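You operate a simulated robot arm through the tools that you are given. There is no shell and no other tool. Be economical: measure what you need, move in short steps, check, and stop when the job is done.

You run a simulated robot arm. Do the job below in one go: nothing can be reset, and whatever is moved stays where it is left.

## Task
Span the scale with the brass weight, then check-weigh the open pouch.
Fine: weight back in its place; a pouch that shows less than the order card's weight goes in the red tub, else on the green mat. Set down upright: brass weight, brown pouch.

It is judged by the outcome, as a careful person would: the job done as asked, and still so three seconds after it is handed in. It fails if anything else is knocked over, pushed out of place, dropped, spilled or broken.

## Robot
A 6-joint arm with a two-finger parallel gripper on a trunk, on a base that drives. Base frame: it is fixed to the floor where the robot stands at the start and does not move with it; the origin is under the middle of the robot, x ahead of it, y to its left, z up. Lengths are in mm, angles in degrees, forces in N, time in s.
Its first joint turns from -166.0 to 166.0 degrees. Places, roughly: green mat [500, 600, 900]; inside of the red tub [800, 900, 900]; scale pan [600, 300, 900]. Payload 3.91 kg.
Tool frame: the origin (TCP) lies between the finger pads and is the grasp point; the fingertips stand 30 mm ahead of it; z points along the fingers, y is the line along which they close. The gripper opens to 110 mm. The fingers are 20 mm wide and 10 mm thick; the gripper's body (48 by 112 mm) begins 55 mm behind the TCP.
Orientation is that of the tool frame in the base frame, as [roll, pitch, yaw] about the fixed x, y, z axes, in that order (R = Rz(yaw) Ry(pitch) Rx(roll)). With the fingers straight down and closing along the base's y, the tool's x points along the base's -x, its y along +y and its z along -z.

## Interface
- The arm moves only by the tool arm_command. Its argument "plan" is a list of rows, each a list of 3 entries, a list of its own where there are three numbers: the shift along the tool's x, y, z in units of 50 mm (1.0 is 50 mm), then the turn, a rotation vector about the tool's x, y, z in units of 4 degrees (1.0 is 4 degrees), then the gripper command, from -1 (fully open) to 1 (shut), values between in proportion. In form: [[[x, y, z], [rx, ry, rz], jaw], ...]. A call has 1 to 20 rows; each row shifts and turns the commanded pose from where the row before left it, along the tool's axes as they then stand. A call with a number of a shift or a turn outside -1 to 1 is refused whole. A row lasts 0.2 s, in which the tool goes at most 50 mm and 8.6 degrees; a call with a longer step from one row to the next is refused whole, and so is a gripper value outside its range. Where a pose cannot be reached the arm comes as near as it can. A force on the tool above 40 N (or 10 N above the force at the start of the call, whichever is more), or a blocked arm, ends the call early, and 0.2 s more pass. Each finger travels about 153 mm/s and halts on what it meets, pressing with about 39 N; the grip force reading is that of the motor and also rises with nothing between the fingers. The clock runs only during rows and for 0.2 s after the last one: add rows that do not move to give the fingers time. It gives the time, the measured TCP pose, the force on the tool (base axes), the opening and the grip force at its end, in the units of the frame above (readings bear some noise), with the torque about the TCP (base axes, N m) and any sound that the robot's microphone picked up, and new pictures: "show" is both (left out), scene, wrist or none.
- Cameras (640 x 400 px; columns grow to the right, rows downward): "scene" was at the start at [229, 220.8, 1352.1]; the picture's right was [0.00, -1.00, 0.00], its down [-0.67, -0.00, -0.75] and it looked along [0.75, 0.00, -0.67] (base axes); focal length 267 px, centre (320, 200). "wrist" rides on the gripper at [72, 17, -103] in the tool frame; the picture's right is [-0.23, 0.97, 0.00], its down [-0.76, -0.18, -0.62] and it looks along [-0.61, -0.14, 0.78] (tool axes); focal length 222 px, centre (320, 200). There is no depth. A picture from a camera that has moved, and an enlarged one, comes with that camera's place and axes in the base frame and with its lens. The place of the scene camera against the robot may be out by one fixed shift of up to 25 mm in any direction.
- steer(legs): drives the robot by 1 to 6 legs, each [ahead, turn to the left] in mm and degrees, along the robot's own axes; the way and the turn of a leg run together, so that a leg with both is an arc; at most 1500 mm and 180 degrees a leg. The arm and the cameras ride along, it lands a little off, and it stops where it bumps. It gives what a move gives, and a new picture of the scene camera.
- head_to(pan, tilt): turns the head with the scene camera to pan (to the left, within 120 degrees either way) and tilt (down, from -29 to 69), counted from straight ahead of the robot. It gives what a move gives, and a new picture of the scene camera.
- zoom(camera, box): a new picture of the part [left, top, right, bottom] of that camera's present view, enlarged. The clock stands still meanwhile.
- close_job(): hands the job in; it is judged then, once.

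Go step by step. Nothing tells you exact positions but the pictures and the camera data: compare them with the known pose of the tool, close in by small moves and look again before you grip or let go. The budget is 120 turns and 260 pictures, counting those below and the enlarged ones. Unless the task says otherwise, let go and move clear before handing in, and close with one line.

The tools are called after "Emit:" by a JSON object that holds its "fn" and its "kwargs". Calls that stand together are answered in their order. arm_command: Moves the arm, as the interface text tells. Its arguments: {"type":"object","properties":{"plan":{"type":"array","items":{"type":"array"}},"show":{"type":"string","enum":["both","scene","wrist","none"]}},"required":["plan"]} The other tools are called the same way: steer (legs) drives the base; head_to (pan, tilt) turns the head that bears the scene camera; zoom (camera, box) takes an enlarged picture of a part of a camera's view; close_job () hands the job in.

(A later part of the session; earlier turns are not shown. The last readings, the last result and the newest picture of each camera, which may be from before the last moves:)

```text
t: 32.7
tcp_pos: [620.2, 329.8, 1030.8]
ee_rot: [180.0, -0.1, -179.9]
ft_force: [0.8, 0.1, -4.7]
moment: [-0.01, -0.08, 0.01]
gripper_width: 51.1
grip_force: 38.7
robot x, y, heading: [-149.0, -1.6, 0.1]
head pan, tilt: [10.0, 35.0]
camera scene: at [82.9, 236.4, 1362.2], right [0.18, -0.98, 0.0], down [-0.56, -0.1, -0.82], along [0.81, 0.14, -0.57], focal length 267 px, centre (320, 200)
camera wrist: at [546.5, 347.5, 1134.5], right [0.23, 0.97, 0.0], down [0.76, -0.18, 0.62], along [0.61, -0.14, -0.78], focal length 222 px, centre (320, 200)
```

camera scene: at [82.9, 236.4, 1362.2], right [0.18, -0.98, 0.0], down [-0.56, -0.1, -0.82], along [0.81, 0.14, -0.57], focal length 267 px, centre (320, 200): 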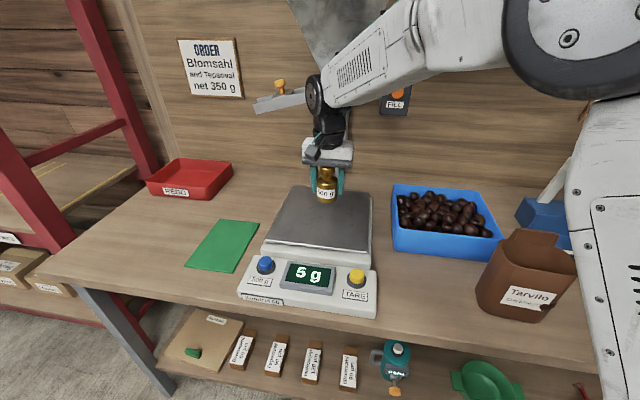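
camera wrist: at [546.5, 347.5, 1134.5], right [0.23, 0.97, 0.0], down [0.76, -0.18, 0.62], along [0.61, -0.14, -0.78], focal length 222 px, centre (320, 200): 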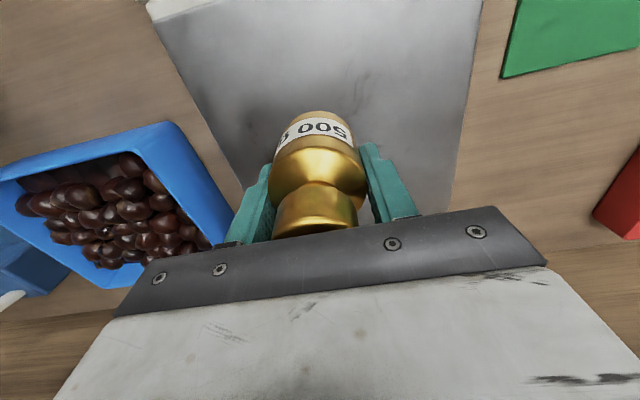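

I have the weight again and the display is falling back towards zero. I'll carry it back to (486, 95).

Emit:
{"fn": "arm_command", "kwargs": {"plan": [[[0.297, -0.521, 0], [0, 0, 0], 1], [[0.297, -0.521, 0], [0, 0, 0], 1], [[0.297, -0.521, 0], [0, 0, 0], 1], [[0.297, -0.521, 0], [0, 0, 0], 1], [[0.297, -0.521, 0], [0, 0, 0], 1], [[0.297, -0.521, 0], [0, 0, 0], 1], [[0.297, -0.521, 0], [0, 0, 0], 1], [[0.297, -0.521, 0], [0, 0, 0], 1], [[0.297, -0.521, 0], [0, 0, 0], 1], [[0, 0, 0.6], [0, 0, 0], 1], [[0, 0, 0.6], [0, 0, 0], 1], [[0, 0, 0.6], [0, 0, 0], 1], [[0, 0, 0.6], [0, 0, 0], 1], [[0, 0, 0.2], [0, 0, 0], 1], [[0, 0, 0], [0, 0, 0], 1], [[0, 0, 0], [0, 0, 0], 1]]}}

Emit:
{"fn": "zoom", "kwargs": {"camera": "scene", "box": [230, 180, 400, 320]}}

```text
t: 36.1
tcp_pos: [486.0, 93.0, 900.0]
ee_rot: [180.0, 0.0, -179.9]
ft_force: [-0.4, 0.1, -4.8]
moment: [0.0, -0.04, 0.04]
gripper_width: 51.1
grip_force: 39.0
robot x, y, heading: [-149.0, 2.8, -0.0]
head pan, tilt: [10.0, 35.0]
camera scene: at [82.9, 236.3, 1362.2], right [0.18, -0.98, 0.0], down [-0.56, -0.1, -0.82], along [0.81, 0.14, -0.57], focal length 267 px, centre (320, 200)
camera wrist: at [412.7, 111.3, 1004.4], right [0.23, 0.97, 0.0], down [0.76, -0.18, 0.62], along [0.61, -0.14, -0.78], focal length 222 px, centre (320, 200)
```

scene: 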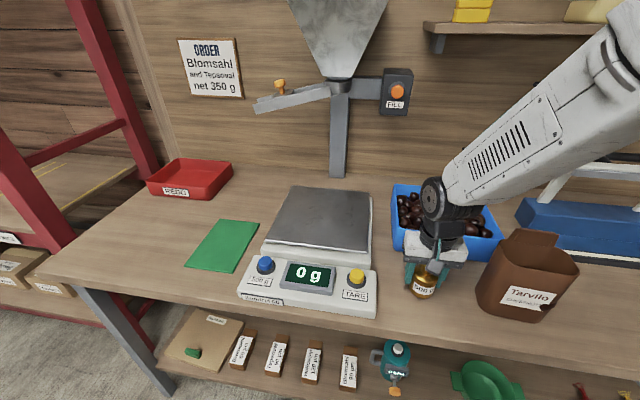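
wrist: 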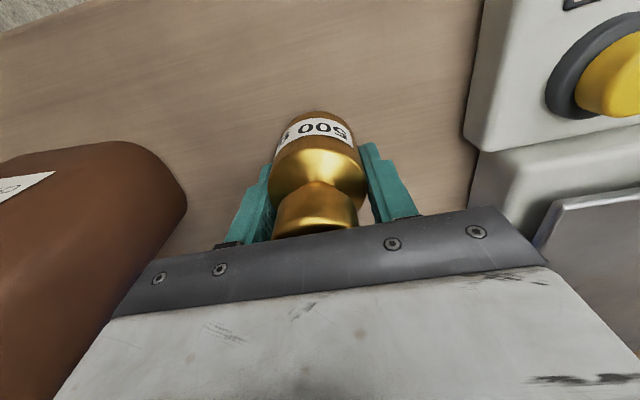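

```text
2.86 times, centred on (315, 250) of scene
camera zoom: at [82.9, 236.3, 1362.2], right [0.18, -0.98, 0.0], down [-0.56, -0.1, -0.82], along [0.81, 0.14, -0.57], focal length 764 px, centre (334, 57)
```

zoom: 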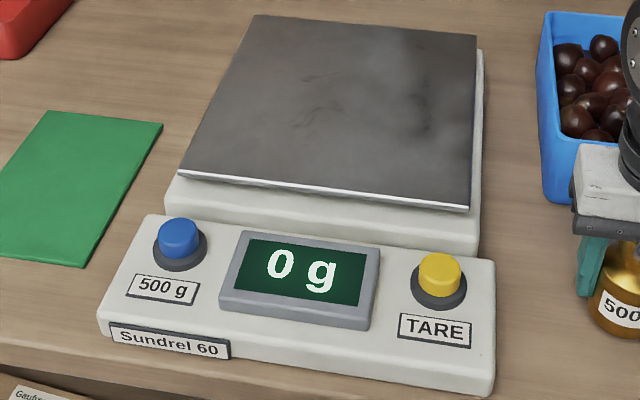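

The empty scale reads 0 g. I'll lower the weight onto the table in small steps.

Emit:
{"fn": "arm_command", "kwargs": {"plan": [[[0, 0.02, 0.08], [0, 0, 0], 1], [[0, 0, 0.06], [0, 0, 0], 1], [[0, 0, 0.06], [0, 0, 0], 1], [[0, 0, 0.03], [0, 0, 0], 1], [[0, 0, 0], [0, 0, 0], 1]], "show": "none"}}

```text
t: 37.3
tcp_pos: [485.3, 95.4, 890.3]
ee_rot: [180.0, 0.1, -179.9]
ft_force: [-1.0, -2.7, 10.7]
moment: [-0.2, 0.39, 0.05]
gripper_width: 51.5
grip_force: 39.0
robot x, y, heading: [-149.4, -2.1, 0.1]
head pan, tilt: [10.0, 35.0]
```

It's touching the table. I'll ease up slightly, open, and rise clear.

Emit:
{"fn": "arm_command", "kwargs": {"plan": [[[0, 0, -0.03], [0, 0, 0], 1], [[0, 0, 0], [0, 0, 0], 0.4], [[0, 0, 0], [0, 0, 0], 0], [[0, 0, 0], [0, 0, 0], -0.6], [[0, 0, 0], [0, 0, 0], -1], [[0, 0, 0], [0, 0, 0], -1], [[0, 0, -0.6], [0, 0, 0], -1], [[0, 0, -0.8], [0, 0, 0], -1], [[0, 0, -1], [0, 0, 0], -1], [[0, 0, -1], [0, 0, 0], -1], [[0, 0, 0], [0, 0, 0], -1]]}}

Emit:
{"fn": "zoom", "kwargs": {"camera": "scene", "box": [380, 180, 620, 340]}}

```text
t: 39.7
tcp_pos: [484.0, 95.7, 1060.8]
ee_rot: [-179.9, 0.0, -179.9]
ft_force: [0.0, -0.3, 0.5]
moment: [-0.01, -0.03, 0.01]
gripper_width: 110.0
grip_force: 0.1
robot x, y, heading: [-145.7, 0.4, -0.2]
head pan, tilt: [10.0, 35.0]
camera scene: at [82.8, 236.3, 1362.2], right [0.18, -0.98, 0.0], down [-0.56, -0.1, -0.82], along [0.81, 0.14, -0.57], focal length 267 px, centre (320, 200)
camera wrist: at [411.4, 112.3, 1165.8], right [0.23, 0.97, 0.0], down [0.76, -0.18, 0.62], along [0.61, -0.14, -0.78], focal length 222 px, centre (320, 200)
```

scene: 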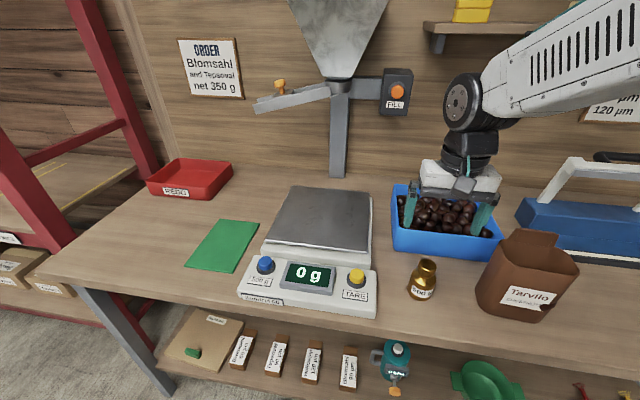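
wrist: 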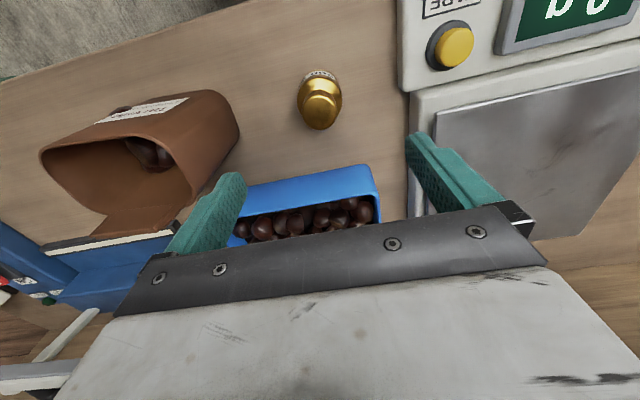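

```text
2.50 times, centred on (500, 260) of scene
camera zoom: at [82.8, 236.3, 1362.2], right [0.18, -0.98, 0.0], down [-0.56, -0.1, -0.82], along [0.81, 0.14, -0.57], focal length 668 px, centre (-130, 50)
```

zoom: 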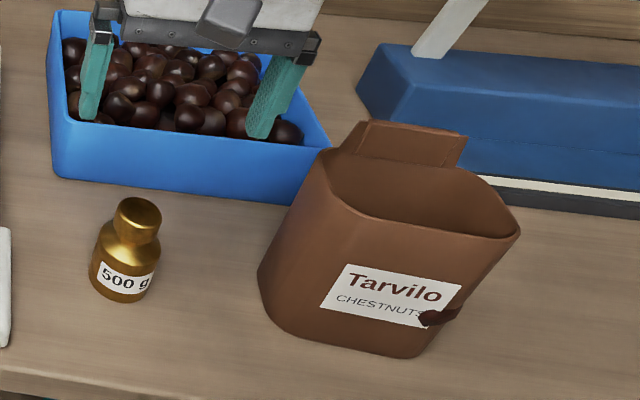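

The weight is back upright in its place. Next I'll move the wrist camera toward the pouch to measure it, and look at the dark spot on its front.

Emit:
{"fn": "arm_command", "kwargs": {"plan": [[[0.1, -0.8, -0.2], [0, 0, 0], -1], [[0.1, -0.8, -0.2], [0, 0, 0], -1], [[0.1, -0.8, -0.2], [0, 0, 0], -1], [[0.1, -0.8, -0.2], [0, 0, 0], -1], [[0.1, -0.8, -0.2], [0, 0, 0], -1], [[0, 0, 0], [0, 0, 0], -1]]}}

Emit:
{"fn": "zoom", "kwargs": {"camera": "wrist", "box": [220, 40, 440, 200]}}

```text
t: 41.1
tcp_pos: [462.4, -104.6, 1110.7]
ee_rot: [-180.0, 0.0, -179.9]
ft_force: [-0.5, -0.3, 1.1]
moment: [-0.01, 0.01, 0.01]
gripper_width: 109.9
grip_force: 0.1
robot x, y, heading: [-149.7, 3.1, 0.1]
head pan, tilt: [10.0, 35.0]
camera scene: at [82.7, 236.3, 1362.3], right [0.18, -0.98, 0.0], down [-0.56, -0.1, -0.82], along [0.81, 0.14, -0.57], focal length 267 px, centre (320, 200)
camera wrist: at [389.2, -87.6, 1216.1], right [0.22, 0.97, 0.0], down [0.76, -0.18, 0.62], along [0.61, -0.14, -0.78], focal length 222 px, centre (320, 200)
```

scene: 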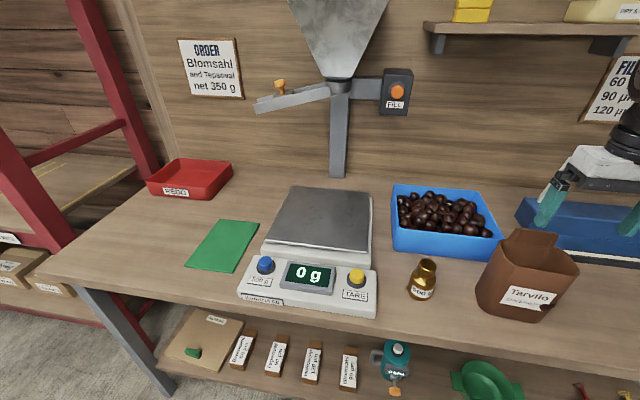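
wrist: 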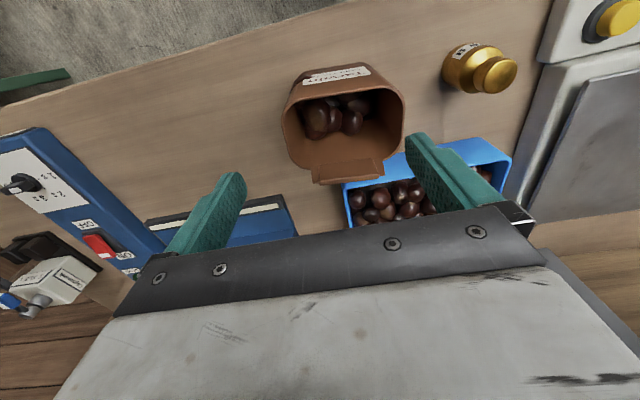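

```text
2.50 times, centred on (330, 120) of wrist
camera zoom: at [389.2, -87.6, 1216.1], right [0.22, 0.97, 0.0], down [0.76, -0.18, 0.62], along [0.61, -0.14, -0.78], focal length 555 px, centre (295, 400)
```

zoom: 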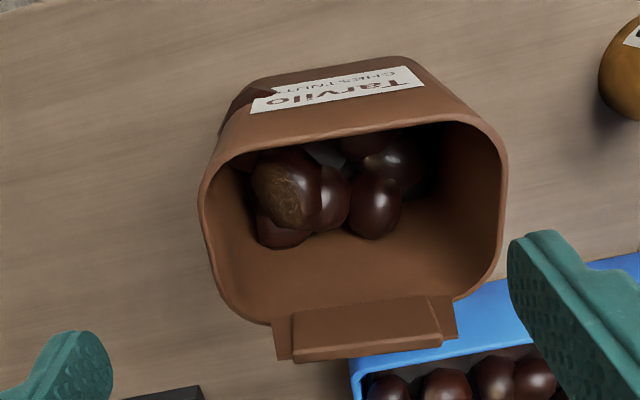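

The pouch is about 114 × 67 mm with its rim at z≈1000. It's centred near (478, -83) and turned about 4°, with a flap standing up at the back to z≈1030. I'll turn the gripper so it closes across the short side, front to back.

Emit:
{"fn": "arm_command", "kwargs": {"plan": [[[0, 0, 0], [0, 0, 1], -1], [[0, 0, 0], [0, 0, 1], -1], [[0, 0, 0], [0, 0, 1], -1], [[0, 0, 0], [0, 0, 1], -1], [[0, 0, 0], [0, 0, 1], -1], [[0, 0, 0], [0, 0, 1], -1], [[0, 0, 0], [0, 0, 1], -1], [[0, 0, 0], [0, 0, 1], -1], [[0, 0, 0], [0, 0, 1], -1], [[0, 0, 0], [0, 0, 1], -1], [[0, 0, 0], [0, 0, 1], -1], [[0, 0, 0], [0, 0, 1], -1], [[0, 0, 0], [0, 0, 1], -1], [[0, 0, 0], [0, 0, 1], -1], [[0, 0, 0], [0, 0, 1], -1], [[0, 0, 0], [0, 0, 1], -1], [[0, 0, 0], [0, 0, 1], -1], [[0, 0, 0], [0, 0, 1], -1], [[0, 0, 0], [0, 0, 1], -1], [[0, 0, 0], [0, 0, 1], -1]], "show": "none"}}

Emit:
{"fn": "arm_command", "kwargs": {"plan": [[[0, 0, 0], [0, 0, 1], -1], [[0, 0, 0], [0, 0, 1], -1], [[0, 0, 0], [0, 0, 1], -1], [[0.2, 0.17, 0], [0, 0, 0.6], -1], [[0.2, 0.17, 0], [0, 0, 0], -1], [[0, 0, 0], [0, 0, 0], -1]]}}

Emit:
{"fn": "head_to", "kwargs": {"pan": -25, "tilt": 45}}

```text
t: 45.3
tcp_pos: [461.2, -104.0, 1110.8]
ee_rot: [-179.9, 0.1, 99.9]
ft_force: [0.1, 0.0, 0.1]
moment: [-0.02, -0.02, 0.02]
gripper_width: 110.3
grip_force: 0.1
robot x, y, heading: [-146.1, -1.5, 0.2]
head pan, tilt: [10.0, 35.0]
```

```text
t: 46.7
tcp_pos: [480.0, -84.9, 1110.5]
ee_rot: [-180.0, 0.1, 85.8]
ft_force: [-0.3, -0.5, 0.0]
moment: [-0.06, -0.05, 0.01]
gripper_width: 109.8
grip_force: 0.0
robot x, y, heading: [-144.4, 0.5, 0.2]
head pan, tilt: [10.0, 35.0]
camera scene: at [82.7, 236.2, 1362.3], right [0.18, -0.98, 0.0], down [-0.56, -0.1, -0.82], along [0.81, 0.14, -0.57], focal length 267 px, centre (320, 200)
camera wrist: at [501.8, -13.0, 1214.7], right [0.95, -0.3, 0.0], down [-0.23, -0.75, 0.62], along [-0.19, -0.59, -0.78], focal length 222 px, centre (320, 200)
```

scene: 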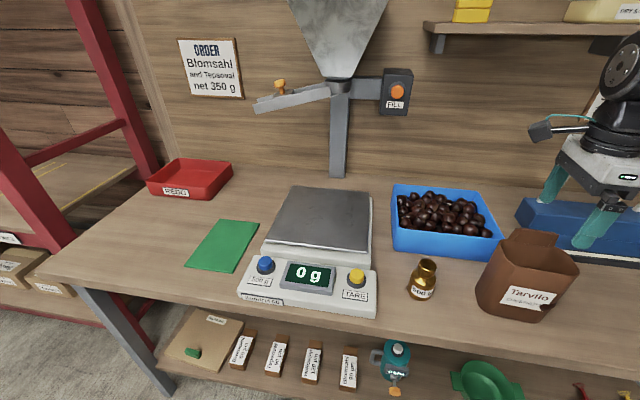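
wrist: 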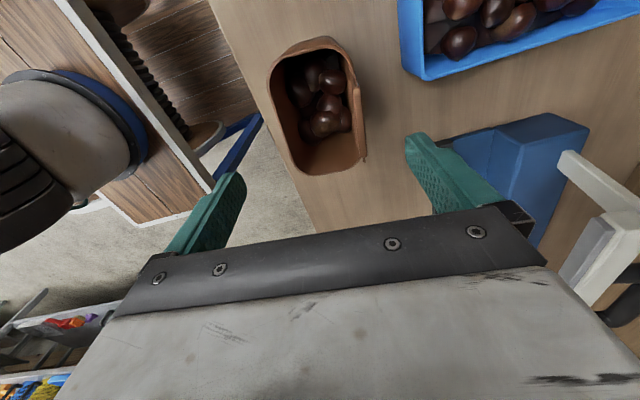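

```text
t: 47.7
tcp_pos: [479.4, -84.7, 1110.8]
ee_rot: [-180.0, 0.0, 85.7]
ft_force: [0.0, 0.1, -0.2]
moment: [-0.02, -0.01, -0.02]
gripper_width: 110.0
grip_force: 0.0
robot x, y, heading: [-149.7, 1.1, -0.2]
head pan, tilt: [-25.0, 45.0]
camera scene: at [69.8, 186.6, 1347.5], right [-0.42, -0.91, 0.0], down [-0.64, 0.3, -0.71], along [0.64, -0.3, -0.71], focal length 267 px, centre (320, 200)
```

scene: 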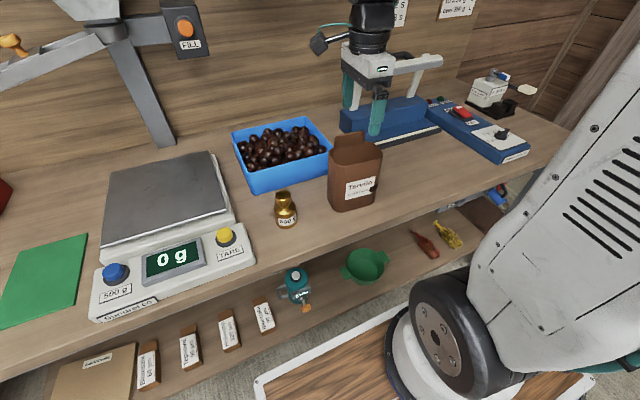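

Emit:
{"fn": "zoom", "kwargs": {"camera": "wrist", "box": [240, 20, 400, 190]}}

Emit:
{"fn": "zoom", "kwargs": {"camera": "scene", "box": [300, 110, 420, 220]}}

```text
2.35 times, centred on (320, 105) of wrist
camera zoom: at [501.7, -13.1, 1214.7], right [0.95, -0.3, 0.0], down [-0.23, -0.75, 0.62], along [-0.19, -0.59, -0.78], focal length 523 px, centre (320, 424)
```

zoom: 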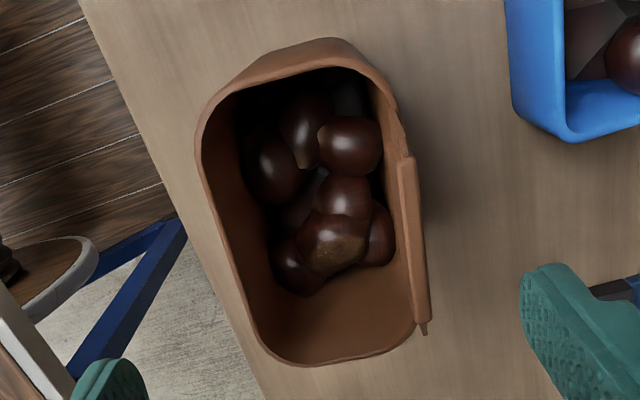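

```text
3.64 times, centred on (360, 165) of scene
camera zoom: at [69.8, 186.6, 1347.5], right [-0.42, -0.91, 0.0], down [-0.64, 0.3, -0.71], along [0.64, -0.3, -0.71], focal length 972 px, centre (174, 327)
```

zoom: 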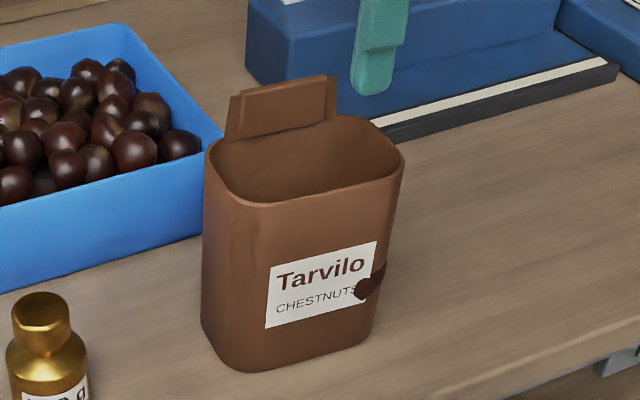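

The TCP is centred on the pouch to within 2 mm. I'll descend with one finger in front and one behind the flap, stopping a bit high to check.

Emit:
{"fn": "arm_command", "kwargs": {"plan": [[[0, 0, 0.5], [0, 0, 0.1], -1], [[0, 0, 0.5], [0, 0, 0], -1], [[0, 0, 0.5], [0, 0, 0], -1], [[0, 0, 0.5], [0, 0, 0], -1], [[0, 0, 0.2], [0, 0, 0], -1], [[0, 0, 0], [0, 0, 0], -1]]}}

Emit:
{"fn": "zoom", "kwargs": {"camera": "scene", "box": [300, 80, 420, 220]}}

```text
t: 49.1
tcp_pos: [478.6, -86.4, 1002.1]
ee_rot: [-179.9, 0.0, 85.3]
ft_force: [-0.2, 0.6, 0.3]
moment: [0.01, -0.02, 0.01]
gripper_width: 110.0
grip_force: 0.1
robot x, y, heading: [-151.3, -0.2, 0.1]
head pan, tilt: [-25.0, 45.0]
camera scene: at [69.8, 186.6, 1347.4], right [-0.42, -0.91, 0.0], down [-0.64, 0.3, -0.71], along [0.64, -0.3, -0.71], focal length 267 px, centre (320, 200)
camera wrist: at [501.6, -13.6, 1106.3], right [0.95, -0.31, 0.0], down [-0.24, -0.74, 0.62], along [-0.19, -0.59, -0.78], focal length 222 px, centre (320, 200)
```

scene: 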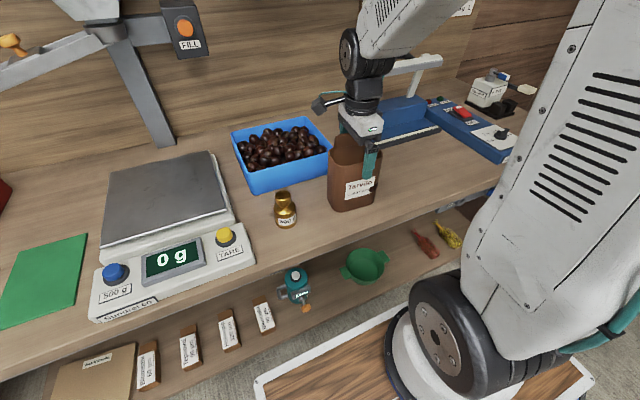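
wrist: 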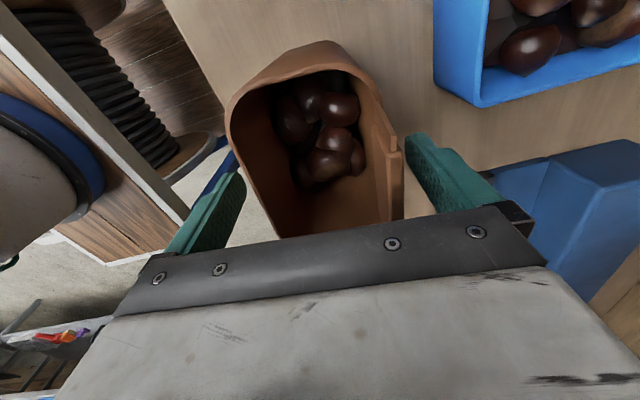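

```text
2.86 times, centred on (360, 150) of scene
camera zoom: at [69.8, 186.6, 1347.4], right [-0.42, -0.91, 0.0], down [-0.64, 0.3, -0.71], along [0.64, -0.3, -0.71], focal length 764 px, centre (206, 343)
```

zoom: 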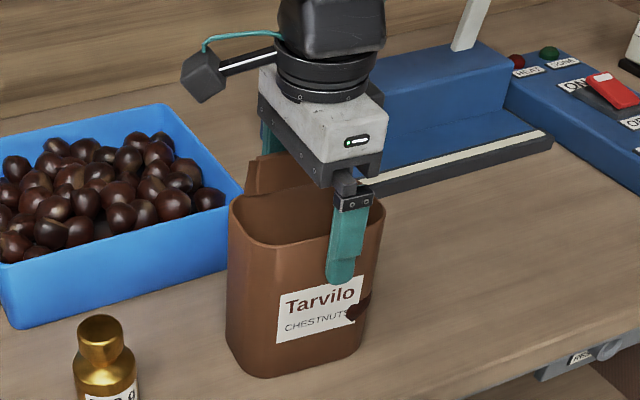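

The fingers straddle the pouch cleanly, with the rear one behind the flap. I'll go 11 mm lower and close gently.

Emit:
{"fn": "arm_command", "kwargs": {"plan": [[[0.08, 0.02, 0.22], [0, 0, 0], -1], [[0, 0, 0], [0, 0, 0], -0.4], [[0, 0, 0], [0, 0, 0], 0], [[0, 0, 0], [0, 0, 0], 0.3], [[0, 0, 0], [0, 0, 0], 0.3]]}}

Emit:
{"fn": "zoom", "kwargs": {"camera": "scene", "box": [300, 80, 420, 220]}}

```text
t: 50.3
tcp_pos: [479.6, -80.0, 991.7]
ee_rot: [180.0, 0.0, 85.3]
ft_force: [0.0, -0.1, -0.4]
moment: [-0.07, 0.1, -0.05]
gripper_width: 77.9
grip_force: 38.8
robot x, y, heading: [-151.2, 2.2, 0.3]
head pan, tilt: [-25.0, 45.0]
camera scene: at [69.7, 186.5, 1347.5], right [-0.42, -0.91, 0.0], down [-0.64, 0.3, -0.71], along [0.64, -0.3, -0.71], focal length 267 px, centre (320, 200)
camera wrist: at [502.6, -9.5, 1095.6], right [0.95, -0.31, 0.0], down [-0.24, -0.74, 0.62], along [-0.19, -0.59, -0.78], focal length 222 px, centre (320, 200)
```

scene: 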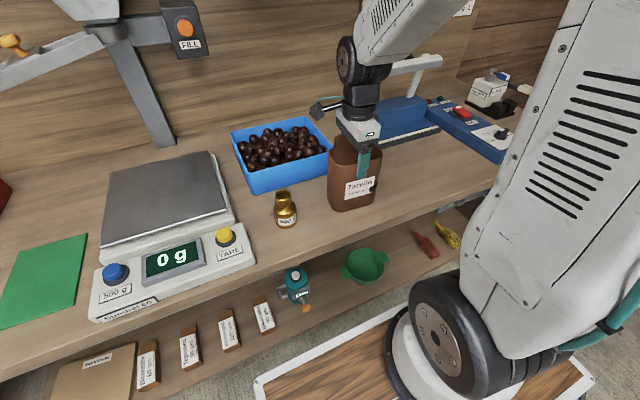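
wrist: 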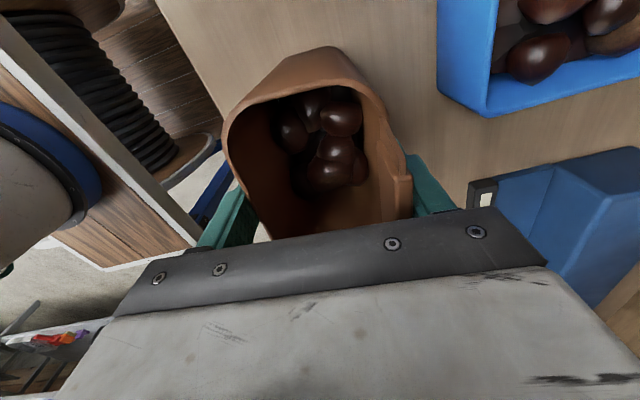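

```text
2.86 times, centred on (360, 150) of scene
camera zoom: at [69.7, 186.5, 1347.5], right [-0.42, -0.91, 0.0], down [-0.64, 0.3, -0.71], along [0.64, -0.3, -0.71], focal length 764 px, centre (206, 343)
```

zoom: 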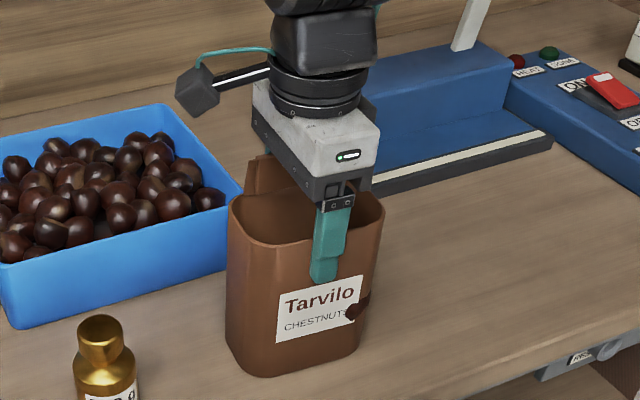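

It's gripped at 78 mm. I'll lift slowly and check that the pouch stays level.

Emit:
{"fn": "arm_command", "kwargs": {"plan": [[[0, 0, 0], [0, 0, 0], 1], [[0, 0, -0.1], [0, 0, 0], 1], [[0, 0, -0.2], [0, 0, 0], 1], [[0, 0, -0.2], [0, 0, 0], 1], [[0, 0, 0], [0, 0, 0], 1]]}}

Emit:
{"fn": "zoom", "kwargs": {"camera": "scene", "box": [300, 80, 420, 220]}}

```text
t: 51.5
tcp_pos: [480.0, -81.3, 1016.7]
ee_rot: [-179.9, 0.0, 85.3]
ft_force: [0.3, 0.3, -3.9]
moment: [0.0, 0.0, -0.02]
gripper_width: 78.0
grip_force: 39.4
robot x, y, heading: [-146.6, -1.6, 0.4]
head pan, tilt: [-25.0, 45.0]
camera scene: at [69.9, 186.5, 1347.4], right [-0.42, -0.91, 0.0], down [-0.64, 0.3, -0.71], along [0.64, -0.3, -0.71], focal length 267 px, centre (320, 200)
camera wrist: at [503.3, -10.1, 1119.5], right [0.95, -0.31, 0.0], down [-0.24, -0.74, 0.62], along [-0.19, -0.59, -0.78], focal length 222 px, centre (320, 200)
```

scene: 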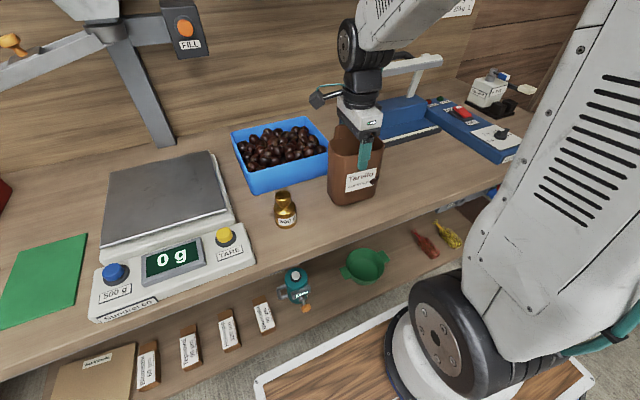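
wrist: 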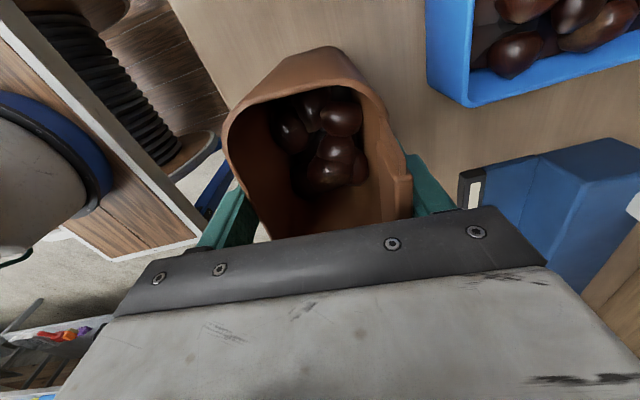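

```text
2.86 times, centred on (360, 150) of scene
camera zoom: at [69.9, 186.5, 1347.4], right [-0.42, -0.91, 0.0], down [-0.64, 0.3, -0.71], along [0.64, -0.3, -0.71], focal length 764 px, centre (206, 343)
```

zoom: 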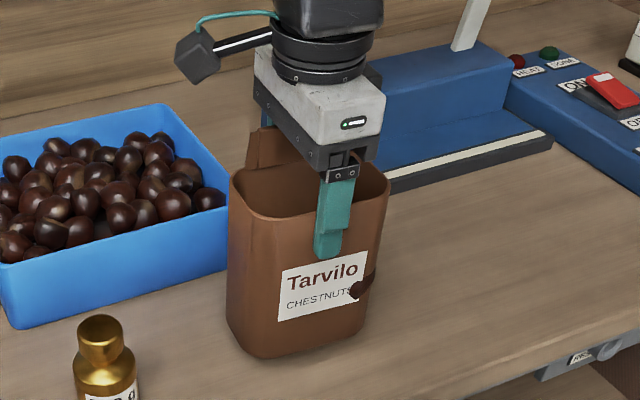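

The pouch is held level, with about 4 N of load. I'll lift it higher and carry it smoothly over the pan.

Emit:
{"fn": "arm_command", "kwargs": {"plan": [[[0, 0, -0.3], [0, 0, 0], 1], [[0, 0, -0.4], [0, 0, 0], 1], [[0, 0, -0.4], [0, 0, 0], 1], [[0, 0, -0.4], [0, 0, 0], 1], [[0, 0, -0.4], [0, 0, 0], 1], [[0, 0, -0.2], [0, 0, 0], 1], [[0, 0, 0], [0, 0, 0], 1]], "show": "none"}}

Emit:
{"fn": "arm_command", "kwargs": {"plan": [[[0.2, 0.06, 0], [0, 0, 0], 1], [[0.42, 0.11, 0], [0, 0, 0], 1], [[0.44, 0.115, 0], [0, 0, 0], 1], [[0.44, 0.115, 0], [0, 0, 0], 1], [[0.44, 0.115, 0], [0, 0, 0], 1], [[0.44, 0.115, 0], [0, 0, 0], 1], [[0.44, 0.115, 0], [0, 0, 0], 1], [[0.44, 0.115, 0], [0, 0, 0], 1], [[0.44, 0.115, 0], [0, 0, 0], 1], [[0.44, 0.115, 0], [0, 0, 0], 1], [[0.44, 0.115, 0], [0, 0, 0], 1], [[0.44, 0.115, 0], [0, 0, 0], 1], [[0.44, 0.115, 0], [0, 0, 0], 1], [[0.44, 0.115, 0], [0, 0, 0], 1], [[0.44, 0.115, 0], [0, 0, 0], 1], [[0.44, 0.115, 0], [0, 0, 0], 1], [[0.44, 0.115, 0], [0, 0, 0], 1], [[0.44, 0.115, 0], [0, 0, 0], 1], [[0.44, 0.115, 0], [0, 0, 0], 1], [[0.33, 0.09, 0], [0, 0, 0], 1]]}}

Emit:
{"fn": "head_to", "kwargs": {"pan": 10, "tilt": 35}}

```text
t: 53.1
tcp_pos: [480.6, -81.9, 1120.0]
ee_rot: [-180.0, 0.0, 85.4]
ft_force: [-0.3, -0.6, -3.1]
moment: [-0.03, -0.04, 0.0]
gripper_width: 77.8
grip_force: 38.3
robot x, y, heading: [-146.2, -1.8, 0.1]
head pan, tilt: [-25.0, 45.0]
```

```text
t: 57.3
tcp_pos: [627.5, 328.1, 1120.3]
ee_rot: [-180.0, 0.0, 85.3]
ft_force: [-0.1, -0.7, -2.9]
moment: [0.0, 0.0, 0.01]
gripper_width: 78.0
grip_force: 39.0
robot x, y, heading: [-152.8, -2.3, 0.0]
head pan, tilt: [-25.0, 45.0]
camera scene: at [69.8, 186.5, 1347.4], right [-0.42, -0.91, 0.0], down [-0.64, 0.3, -0.71], along [0.64, -0.3, -0.71], focal length 267 px, centre (320, 200)
camera wrist: at [650.2, 399.8, 1223.8], right [0.95, -0.31, 0.0], down [-0.24, -0.74, 0.62], along [-0.19, -0.59, -0.78], focal length 222 px, centre (320, 200)
```

scene: 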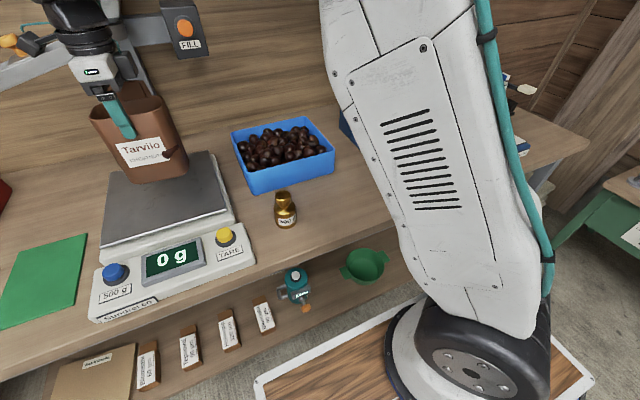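
wrist: 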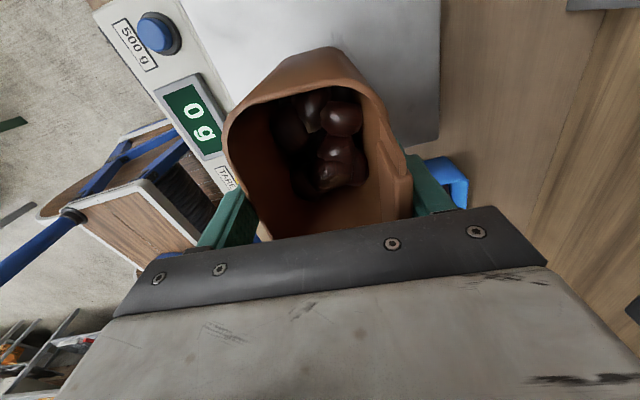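

```text
t: 58.3
tcp_pos: [627.5, 328.4, 1118.8]
ee_rot: [-179.9, 0.0, 85.3]
ft_force: [0.5, -0.2, -3.7]
moment: [-0.01, -0.01, 0.0]
gripper_width: 77.5
grip_force: 38.9
robot x, y, heading: [-147.4, 0.8, 0.2]
head pan, tilt: [10.0, 35.0]
camera scene: at [82.8, 236.3, 1362.2], right [0.17, -0.98, 0.0], down [-0.57, -0.1, -0.82], along [0.81, 0.14, -0.57], focal length 267 px, centre (320, 200)
```

scene: 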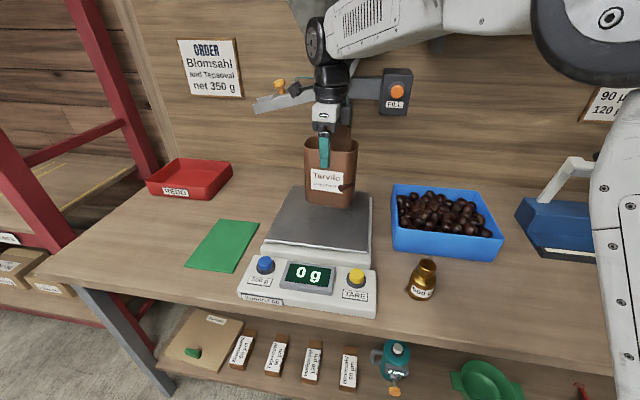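

The pouch is over the middle of the pan, and I expect contact at TCP z≈1055. I'll lower to 1063, then in small steps.

Emit:
{"fn": "arm_command", "kwargs": {"plan": [[[0, 0, 0.3], [0, 0, 0], 1], [[0, 0, 0.4], [0, 0, 0], 1], [[0, 0, 0.3], [0, 0, 0], 1], [[0, 0, 0.12], [0, 0, 0], 1], [[0, 0, 0.06], [0, 0, 0], 1], [[0, 0, 0.04], [0, 0, 0], 1], [[0, 0, 0], [0, 0, 0], 1]], "show": "scene"}}

```text
t: 59.9
tcp_pos: [626.2, 329.7, 1059.4]
ee_rot: [179.9, 0.0, 85.3]
ft_force: [0.2, 0.7, -2.9]
moment: [0.02, -0.01, 0.05]
gripper_width: 77.9
grip_force: 39.2
robot x, y, heading: [-152.4, -1.0, 0.2]
head pan, tilt: [10.0, 35.0]
camera scene: at [82.8, 236.4, 1362.2], right [0.18, -0.98, 0.0], down [-0.56, -0.1, -0.82], along [0.81, 0.14, -0.57], focal length 267 px, centre (320, 200)
```

scene: 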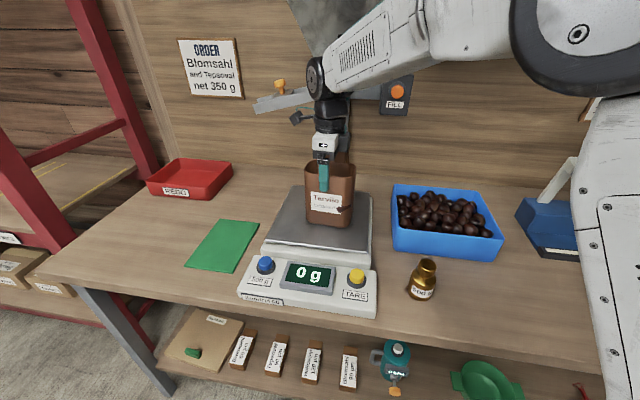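

Emit:
{"fn": "arm_command", "kwargs": {"plan": [[[0, 0, 0.04], [0, 0, 0], 1], [[0, 0, 0.03], [0, 0, 0], 1], [[0, 0, 0.03], [0, 0, 0], 1], [[0, 0, 0], [0, 0, 0], 1]], "show": "scene"}}

```text
t: 60.9
tcp_pos: [626.4, 328.2, 1056.4]
ee_rot: [180.0, -0.1, 85.3]
ft_force: [-2.2, -2.7, 22.4]
moment: [-0.73, 1.4, 0.1]
gripper_width: 77.6
grip_force: 39.3
robot x, y, heading: [-149.4, 2.9, 0.1]
head pan, tilt: [10.0, 35.0]
camera scene: at [81.9, 235.9, 1362.5], right [0.18, -0.98, 0.0], down [-0.56, -0.1, -0.82], along [0.81, 0.14, -0.57], focal length 267 px, centre (320, 200)
```

scene: 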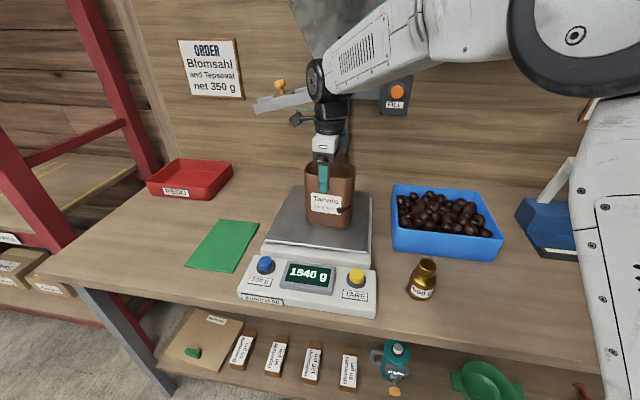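

It's on the pan. I'll ease up about 2 mm, open the fingers wide without lifting, and let the scale settle.

Emit:
{"fn": "arm_command", "kwargs": {"plan": [[[0, 0, -0.04], [0, 0, 0], 1], [[0, 0, 0], [0, 0, 0], 1], [[0, 0, 0], [0, 0, 0], 0], [[0, 0, 0], [0, 0, 0], -0.5], [[0, 0, 0], [0, 0, 0], -1], [[0, 0, 0], [0, 0, 0], -1], [[0, 0, 0], [0, 0, 0], -1], [[0, 0, 0], [0, 0, 0], -1], [[0, 0, 0], [0, 0, 0], -1], [[0, 0, 0], [0, 0, 0], -1], [[0, 0, 0], [0, 0, 0], -1], [[0, 0, 0], [0, 0, 0], -1]]}}

Emit:
{"fn": "zoom", "kwargs": {"camera": "scene", "box": [230, 100, 400, 320]}}

```text
t: 63.5
tcp_pos: [627.0, 330.9, 1057.0]
ee_rot: [180.0, -0.1, 85.3]
ft_force: [-0.4, 0.1, 0.5]
moment: [0.0, 0.02, -0.02]
gripper_width: 109.9
grip_force: 0.1
robot x, y, heading: [-146.0, 5.7, -0.1]
head pan, tilt: [10.0, 35.0]
camera scene: at [82.7, 236.3, 1362.2], right [0.18, -0.98, 0.0], down [-0.56, -0.1, -0.82], along [0.81, 0.14, -0.57], focal length 267 px, centre (320, 200)
camera wrist: at [649.2, 400.9, 1160.4], right [0.95, -0.31, 0.0], down [-0.24, -0.74, 0.62], along [-0.19, -0.59, -0.78], focal length 222 px, centre (320, 200)
```

scene: 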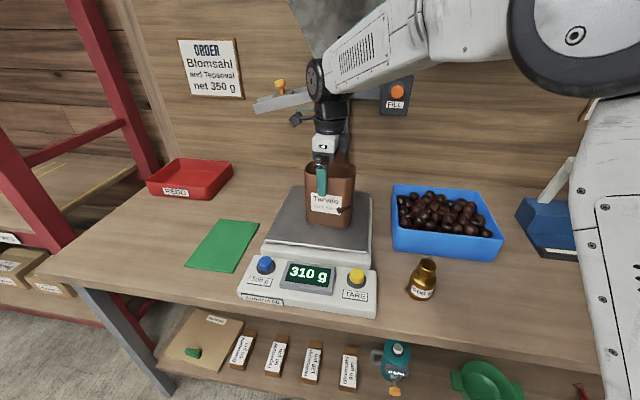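
wrist: 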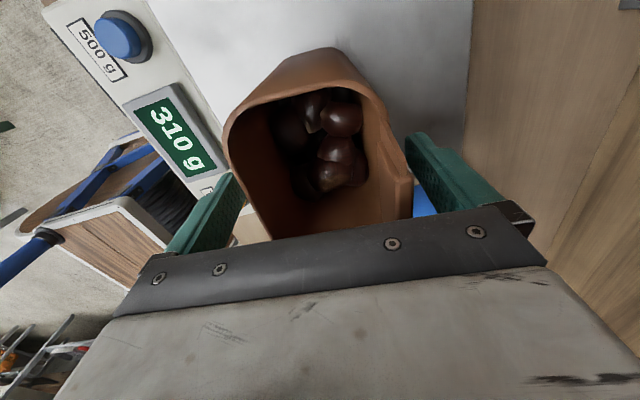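

```text
1.82 times, centred on (315, 210) of scene
camera zoom: at [82.7, 236.3, 1362.2], right [0.18, -0.98, 0.0], down [-0.56, -0.1, -0.82], along [0.81, 0.14, -0.57], focal length 486 px, centre (329, 182)
```

zoom: 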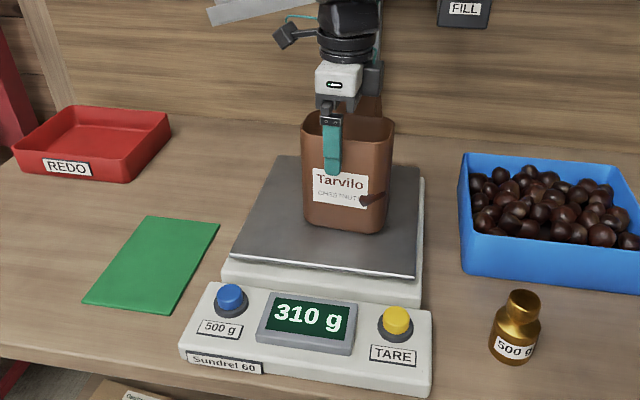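

The display shows 310 g, but I'll give it another second to be sure it's settled.

Emit:
{"fn": "arm_command", "kwargs": {"plan": [[[0, 0, 0], [0, 0, 0], -1], [[0, 0, 0], [0, 0, 0], -1], [[0, 0, 0], [0, 0, 0], -1], [[0, 0, 0], [0, 0, 0], -1], [[0, 0, 0], [0, 0, 0], -1], [[0, 0, 0], [0, 0, 0], -1]], "show": "wrist"}}

Emit:
{"fn": "head_to", "kwargs": {"pan": 35, "tilt": 35}}

```text
t: 64.9
tcp_pos: [627.1, 330.2, 1056.9]
ee_rot: [180.0, 0.0, 85.3]
ft_force: [-0.1, -0.5, -0.4]
moment: [0.02, 0.05, 0.01]
gripper_width: 109.8
grip_force: 0.1
robot x, y, heading: [-149.7, -0.4, -0.0]
head pan, tilt: [10.0, 35.0]
camera wrist: at [649.2, 401.0, 1160.4], right [0.95, -0.31, 0.0], down [-0.24, -0.74, 0.62], along [-0.19, -0.59, -0.78], focal length 222 px, centre (320, 200)
```

wrist: 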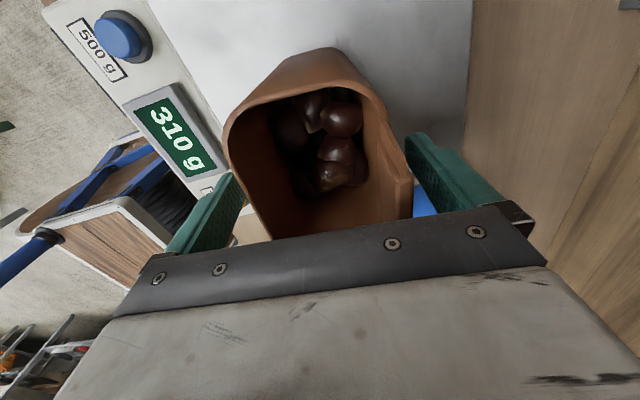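

```text
t: 65.8
tcp_pos: [626.9, 329.4, 1056.1]
ee_rot: [180.0, 0.1, 85.3]
ft_force: [1.3, 0.0, -0.1]
moment: [0.02, -0.01, 0.03]
gripper_width: 109.8
grip_force: 0.0
robot x, y, heading: [-149.5, 1.7, 0.0]
head pan, tilt: [35.0, 35.0]
camera scene: at [68.1, 271.5, 1362.2], right [0.57, -0.82, 0.0], down [-0.47, -0.33, -0.82], along [0.67, 0.47, -0.57], focal length 267 px, centre (320, 200)
```

scene: 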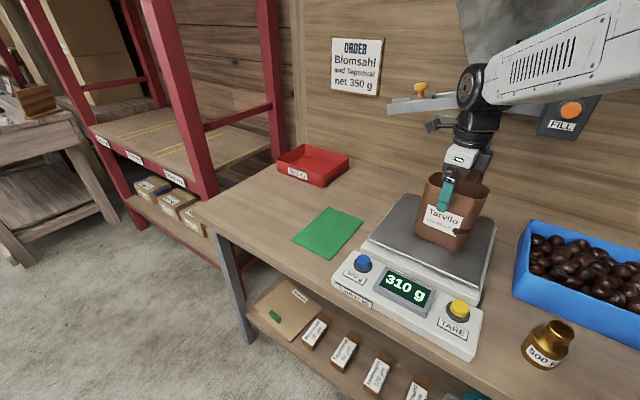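

It's a steady 310 g, which is under 350 g, so this pouch goes in the red tub. I'll regrip it and lift.

Emit:
{"fn": "arm_command", "kwargs": {"plan": [[[0, 0, 0], [0, 0, 0], -0.4], [[0, 0, 0], [0, 0, 0], 0], [[0, 0, 0], [0, 0, 0], 0.3], [[0, 0, 0], [0, 0, 0], 1], [[0, 0, 0], [0, 0, 0], 1], [[0, 0, -0.1], [0, 0, 0], 1], [[0, 0, -0.3], [0, 0, 0], 1], [[0, 0, -0.4], [0, 0, 0], 1], [[0, 0, -0.4], [0, 0, 0], 1], [[0, 0, -0.4], [0, 0, 0], 1], [[0, 0, -0.4], [0, 0, 0], 1], [[0, 0, -0.2], [0, 0, 0], 1], [[0, 0, 0], [0, 0, 0], 1]]}}

```text
t: 68.6
tcp_pos: [626.2, 328.0, 1166.1]
ee_rot: [-179.9, 0.0, 85.3]
ft_force: [-0.5, -0.2, -2.8]
moment: [0.02, -0.02, -0.03]
gripper_width: 78.2
grip_force: 39.3
robot x, y, heading: [-146.9, 1.3, 0.3]
head pan, tilt: [35.0, 35.0]
camera scene: at [68.2, 271.6, 1362.2], right [0.57, -0.82, 0.0], down [-0.47, -0.33, -0.82], along [0.67, 0.47, -0.57], focal length 267 px, centre (320, 200)
camera wrist: at [649.0, 400.9, 1270.3], right [0.95, -0.31, 0.0], down [-0.24, -0.74, 0.62], along [-0.19, -0.59, -0.78], focal length 222 px, centre (320, 200)
```

scene: 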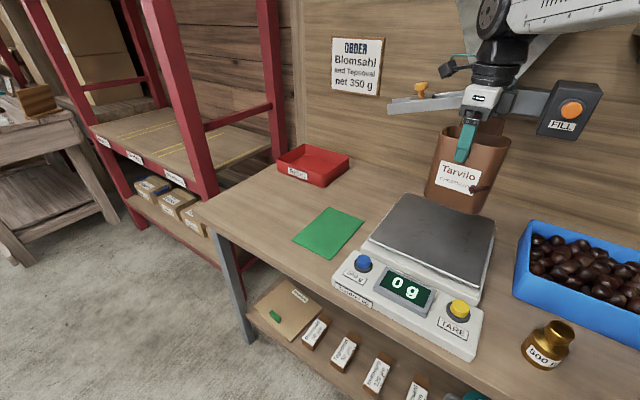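
wrist: 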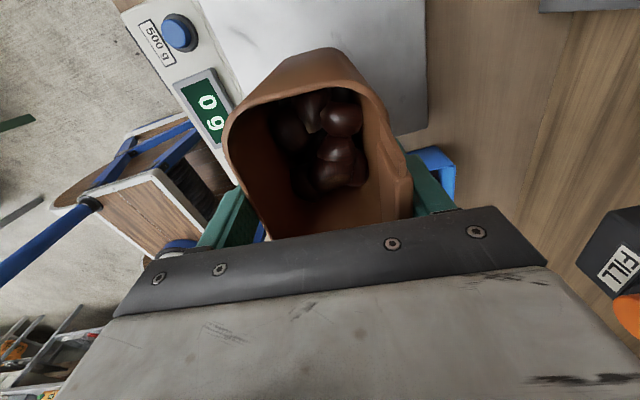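

Scale's back to 0 g and the pouch is held. I'll retract toward the robot, away from the hopper, before driving.

Emit:
{"fn": "arm_command", "kwargs": {"plan": [[[-0.08, -0.19, 0], [0, 0, 0], 1], [[-0.175, -0.381, 0], [0, 0, 0], 1], [[-0.175, -0.381, 0], [0, 0, 0], 1], [[-0.175, -0.381, 0], [0, 0, 0], 1], [[-0.175, -0.381, 0], [0, 0, 0], 1], [[-0.175, -0.381, 0], [0, 0, 0], 1], [[-0.175, -0.381, 0], [0, 0, 0], 1], [[-0.175, -0.381, 0], [0, 0, 0], 1], [[-0.175, -0.381, 0], [0, 0, 0], 1], [[-0.175, -0.381, 0], [0, 0, 0], 1], [[-0.175, -0.381, 0], [0, 0, 0], 1], [[-0.175, -0.381, 0], [0, 0, 0], 1], [[-0.175, -0.381, 0], [0, 0, 0], 1], [[-0.175, -0.381, 0], [0, 0, 0], 1], [[-0.08, -0.19, 0], [0, 0, 0], 1], [[0, 0, 0], [0, 0, 0], 1]], "show": "none"}}

Emit:
{"fn": "head_to", "kwargs": {"pan": 90, "tilt": 40}}

```text
t: 72.0
tcp_pos: [349.9, 228.7, 1166.3]
ee_rot: [180.0, 0.0, 85.4]
ft_force: [-0.5, -0.1, -3.3]
moment: [0.03, -0.02, 0.0]
gripper_width: 77.7
grip_force: 39.1
robot x, y, heading: [-152.8, 1.8, 0.3]
head pan, tilt: [35.0, 35.0]
```

```text
t: 73.2
tcp_pos: [351.0, 227.8, 1165.5]
ee_rot: [180.0, 0.1, 85.4]
ft_force: [-0.3, 0.4, -2.6]
moment: [0.02, 0.0, 0.01]
gripper_width: 78.0
grip_force: 39.0
robot x, y, heading: [-147.1, -3.5, -0.0]
head pan, tilt: [90.0, 40.0]
camera scene: at [-4.0, 305.9, 1354.7], right [1.0, 0.0, 0.0], down [0.0, -0.64, -0.77], along [0.0, 0.77, -0.64], focal length 267 px, centre (320, 200)
```

scene: 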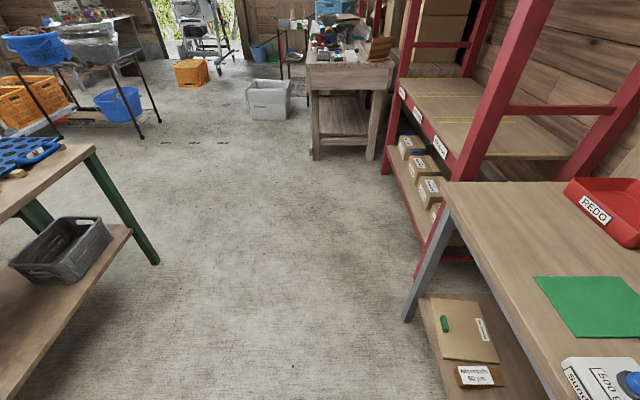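

The floor to the left is clear: the other bench's edge is at x≈-870 and the shelf is beyond the table end. I'll turn left 80° and then drive along the table.

Emit:
{"fn": "steer", "kwargs": {"legs": [[0, 80]]}}

```text
t: 77.1
tcp_pos: [-297.1, 529.0, 1166.0]
ee_rot: [-179.9, 0.0, 166.4]
ft_force: [0.2, 0.2, -3.4]
moment: [0.0, 0.04, -0.02]
gripper_width: 77.9
grip_force: 38.6
robot x, y, heading: [-149.8, 0.3, 81.1]
head pan, tilt: [90.0, 40.0]
camera scene: at [-430.0, 163.3, 1354.7], right [0.15, 0.99, 0.0], down [0.64, -0.1, -0.77], along [-0.76, 0.12, -0.64], focal length 267 px, centre (320, 200)
```

scene: 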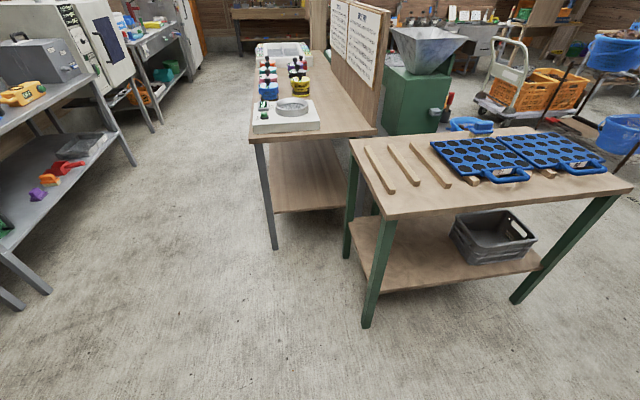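

Emit:
{"fn": "steer", "kwargs": {"legs": [[640, 0]]}}

Emit:
{"fn": "head_to", "kwargs": {"pan": -60, "tilt": 35}}

```text
t: 80.6
tcp_pos: [-209.0, 1155.8, 1165.9]
ee_rot: [-180.0, 0.0, 167.0]
ft_force: [-0.2, -0.6, -3.2]
moment: [-0.01, 0.02, -0.01]
gripper_width: 77.8
grip_force: 38.6
robot x, y, heading: [-53.4, 631.2, 81.8]
head pan, tilt: [90.0, 40.0]
camera scene: at [-337.6, 789.7, 1354.7], right [0.14, 0.99, 0.0], down [0.64, -0.09, -0.77], along [-0.76, 0.11, -0.64], focal length 267 px, centre (320, 200)
```

scene: 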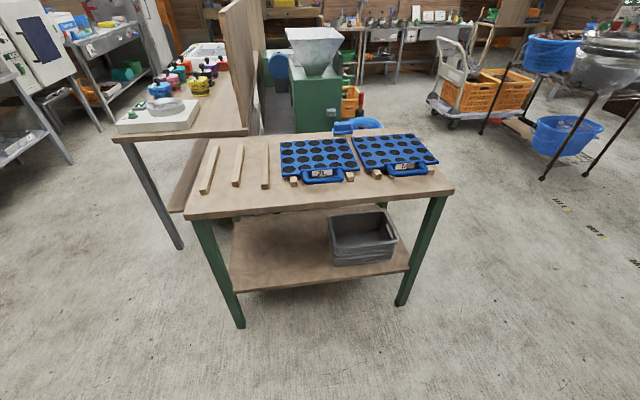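

```text
t: 83.0
tcp_pos: [-208.0, 1156.2, 1166.1]
ee_rot: [-180.0, 0.0, 167.0]
ft_force: [-0.9, -0.1, -1.9]
moment: [-0.01, 0.0, -0.01]
gripper_width: 77.8
grip_force: 38.9
robot x, y, heading: [-52.4, 629.2, 81.8]
head pan, tilt: [-60.0, 35.0]
camera scene: at [-171.7, 810.3, 1362.2], right [0.37, -0.93, 0.0], down [-0.53, -0.21, -0.82], along [0.76, 0.3, -0.57], focal length 267 px, centre (320, 200)
```

scene: 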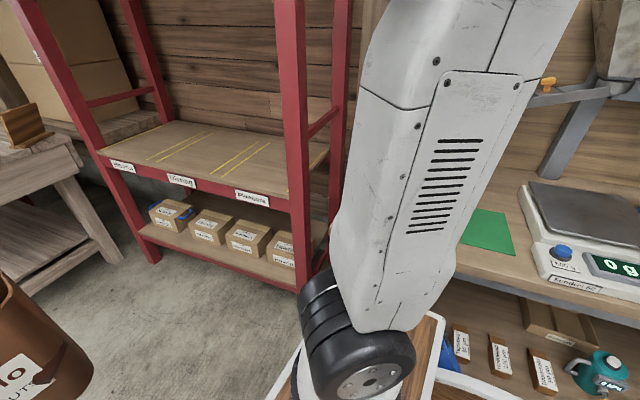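

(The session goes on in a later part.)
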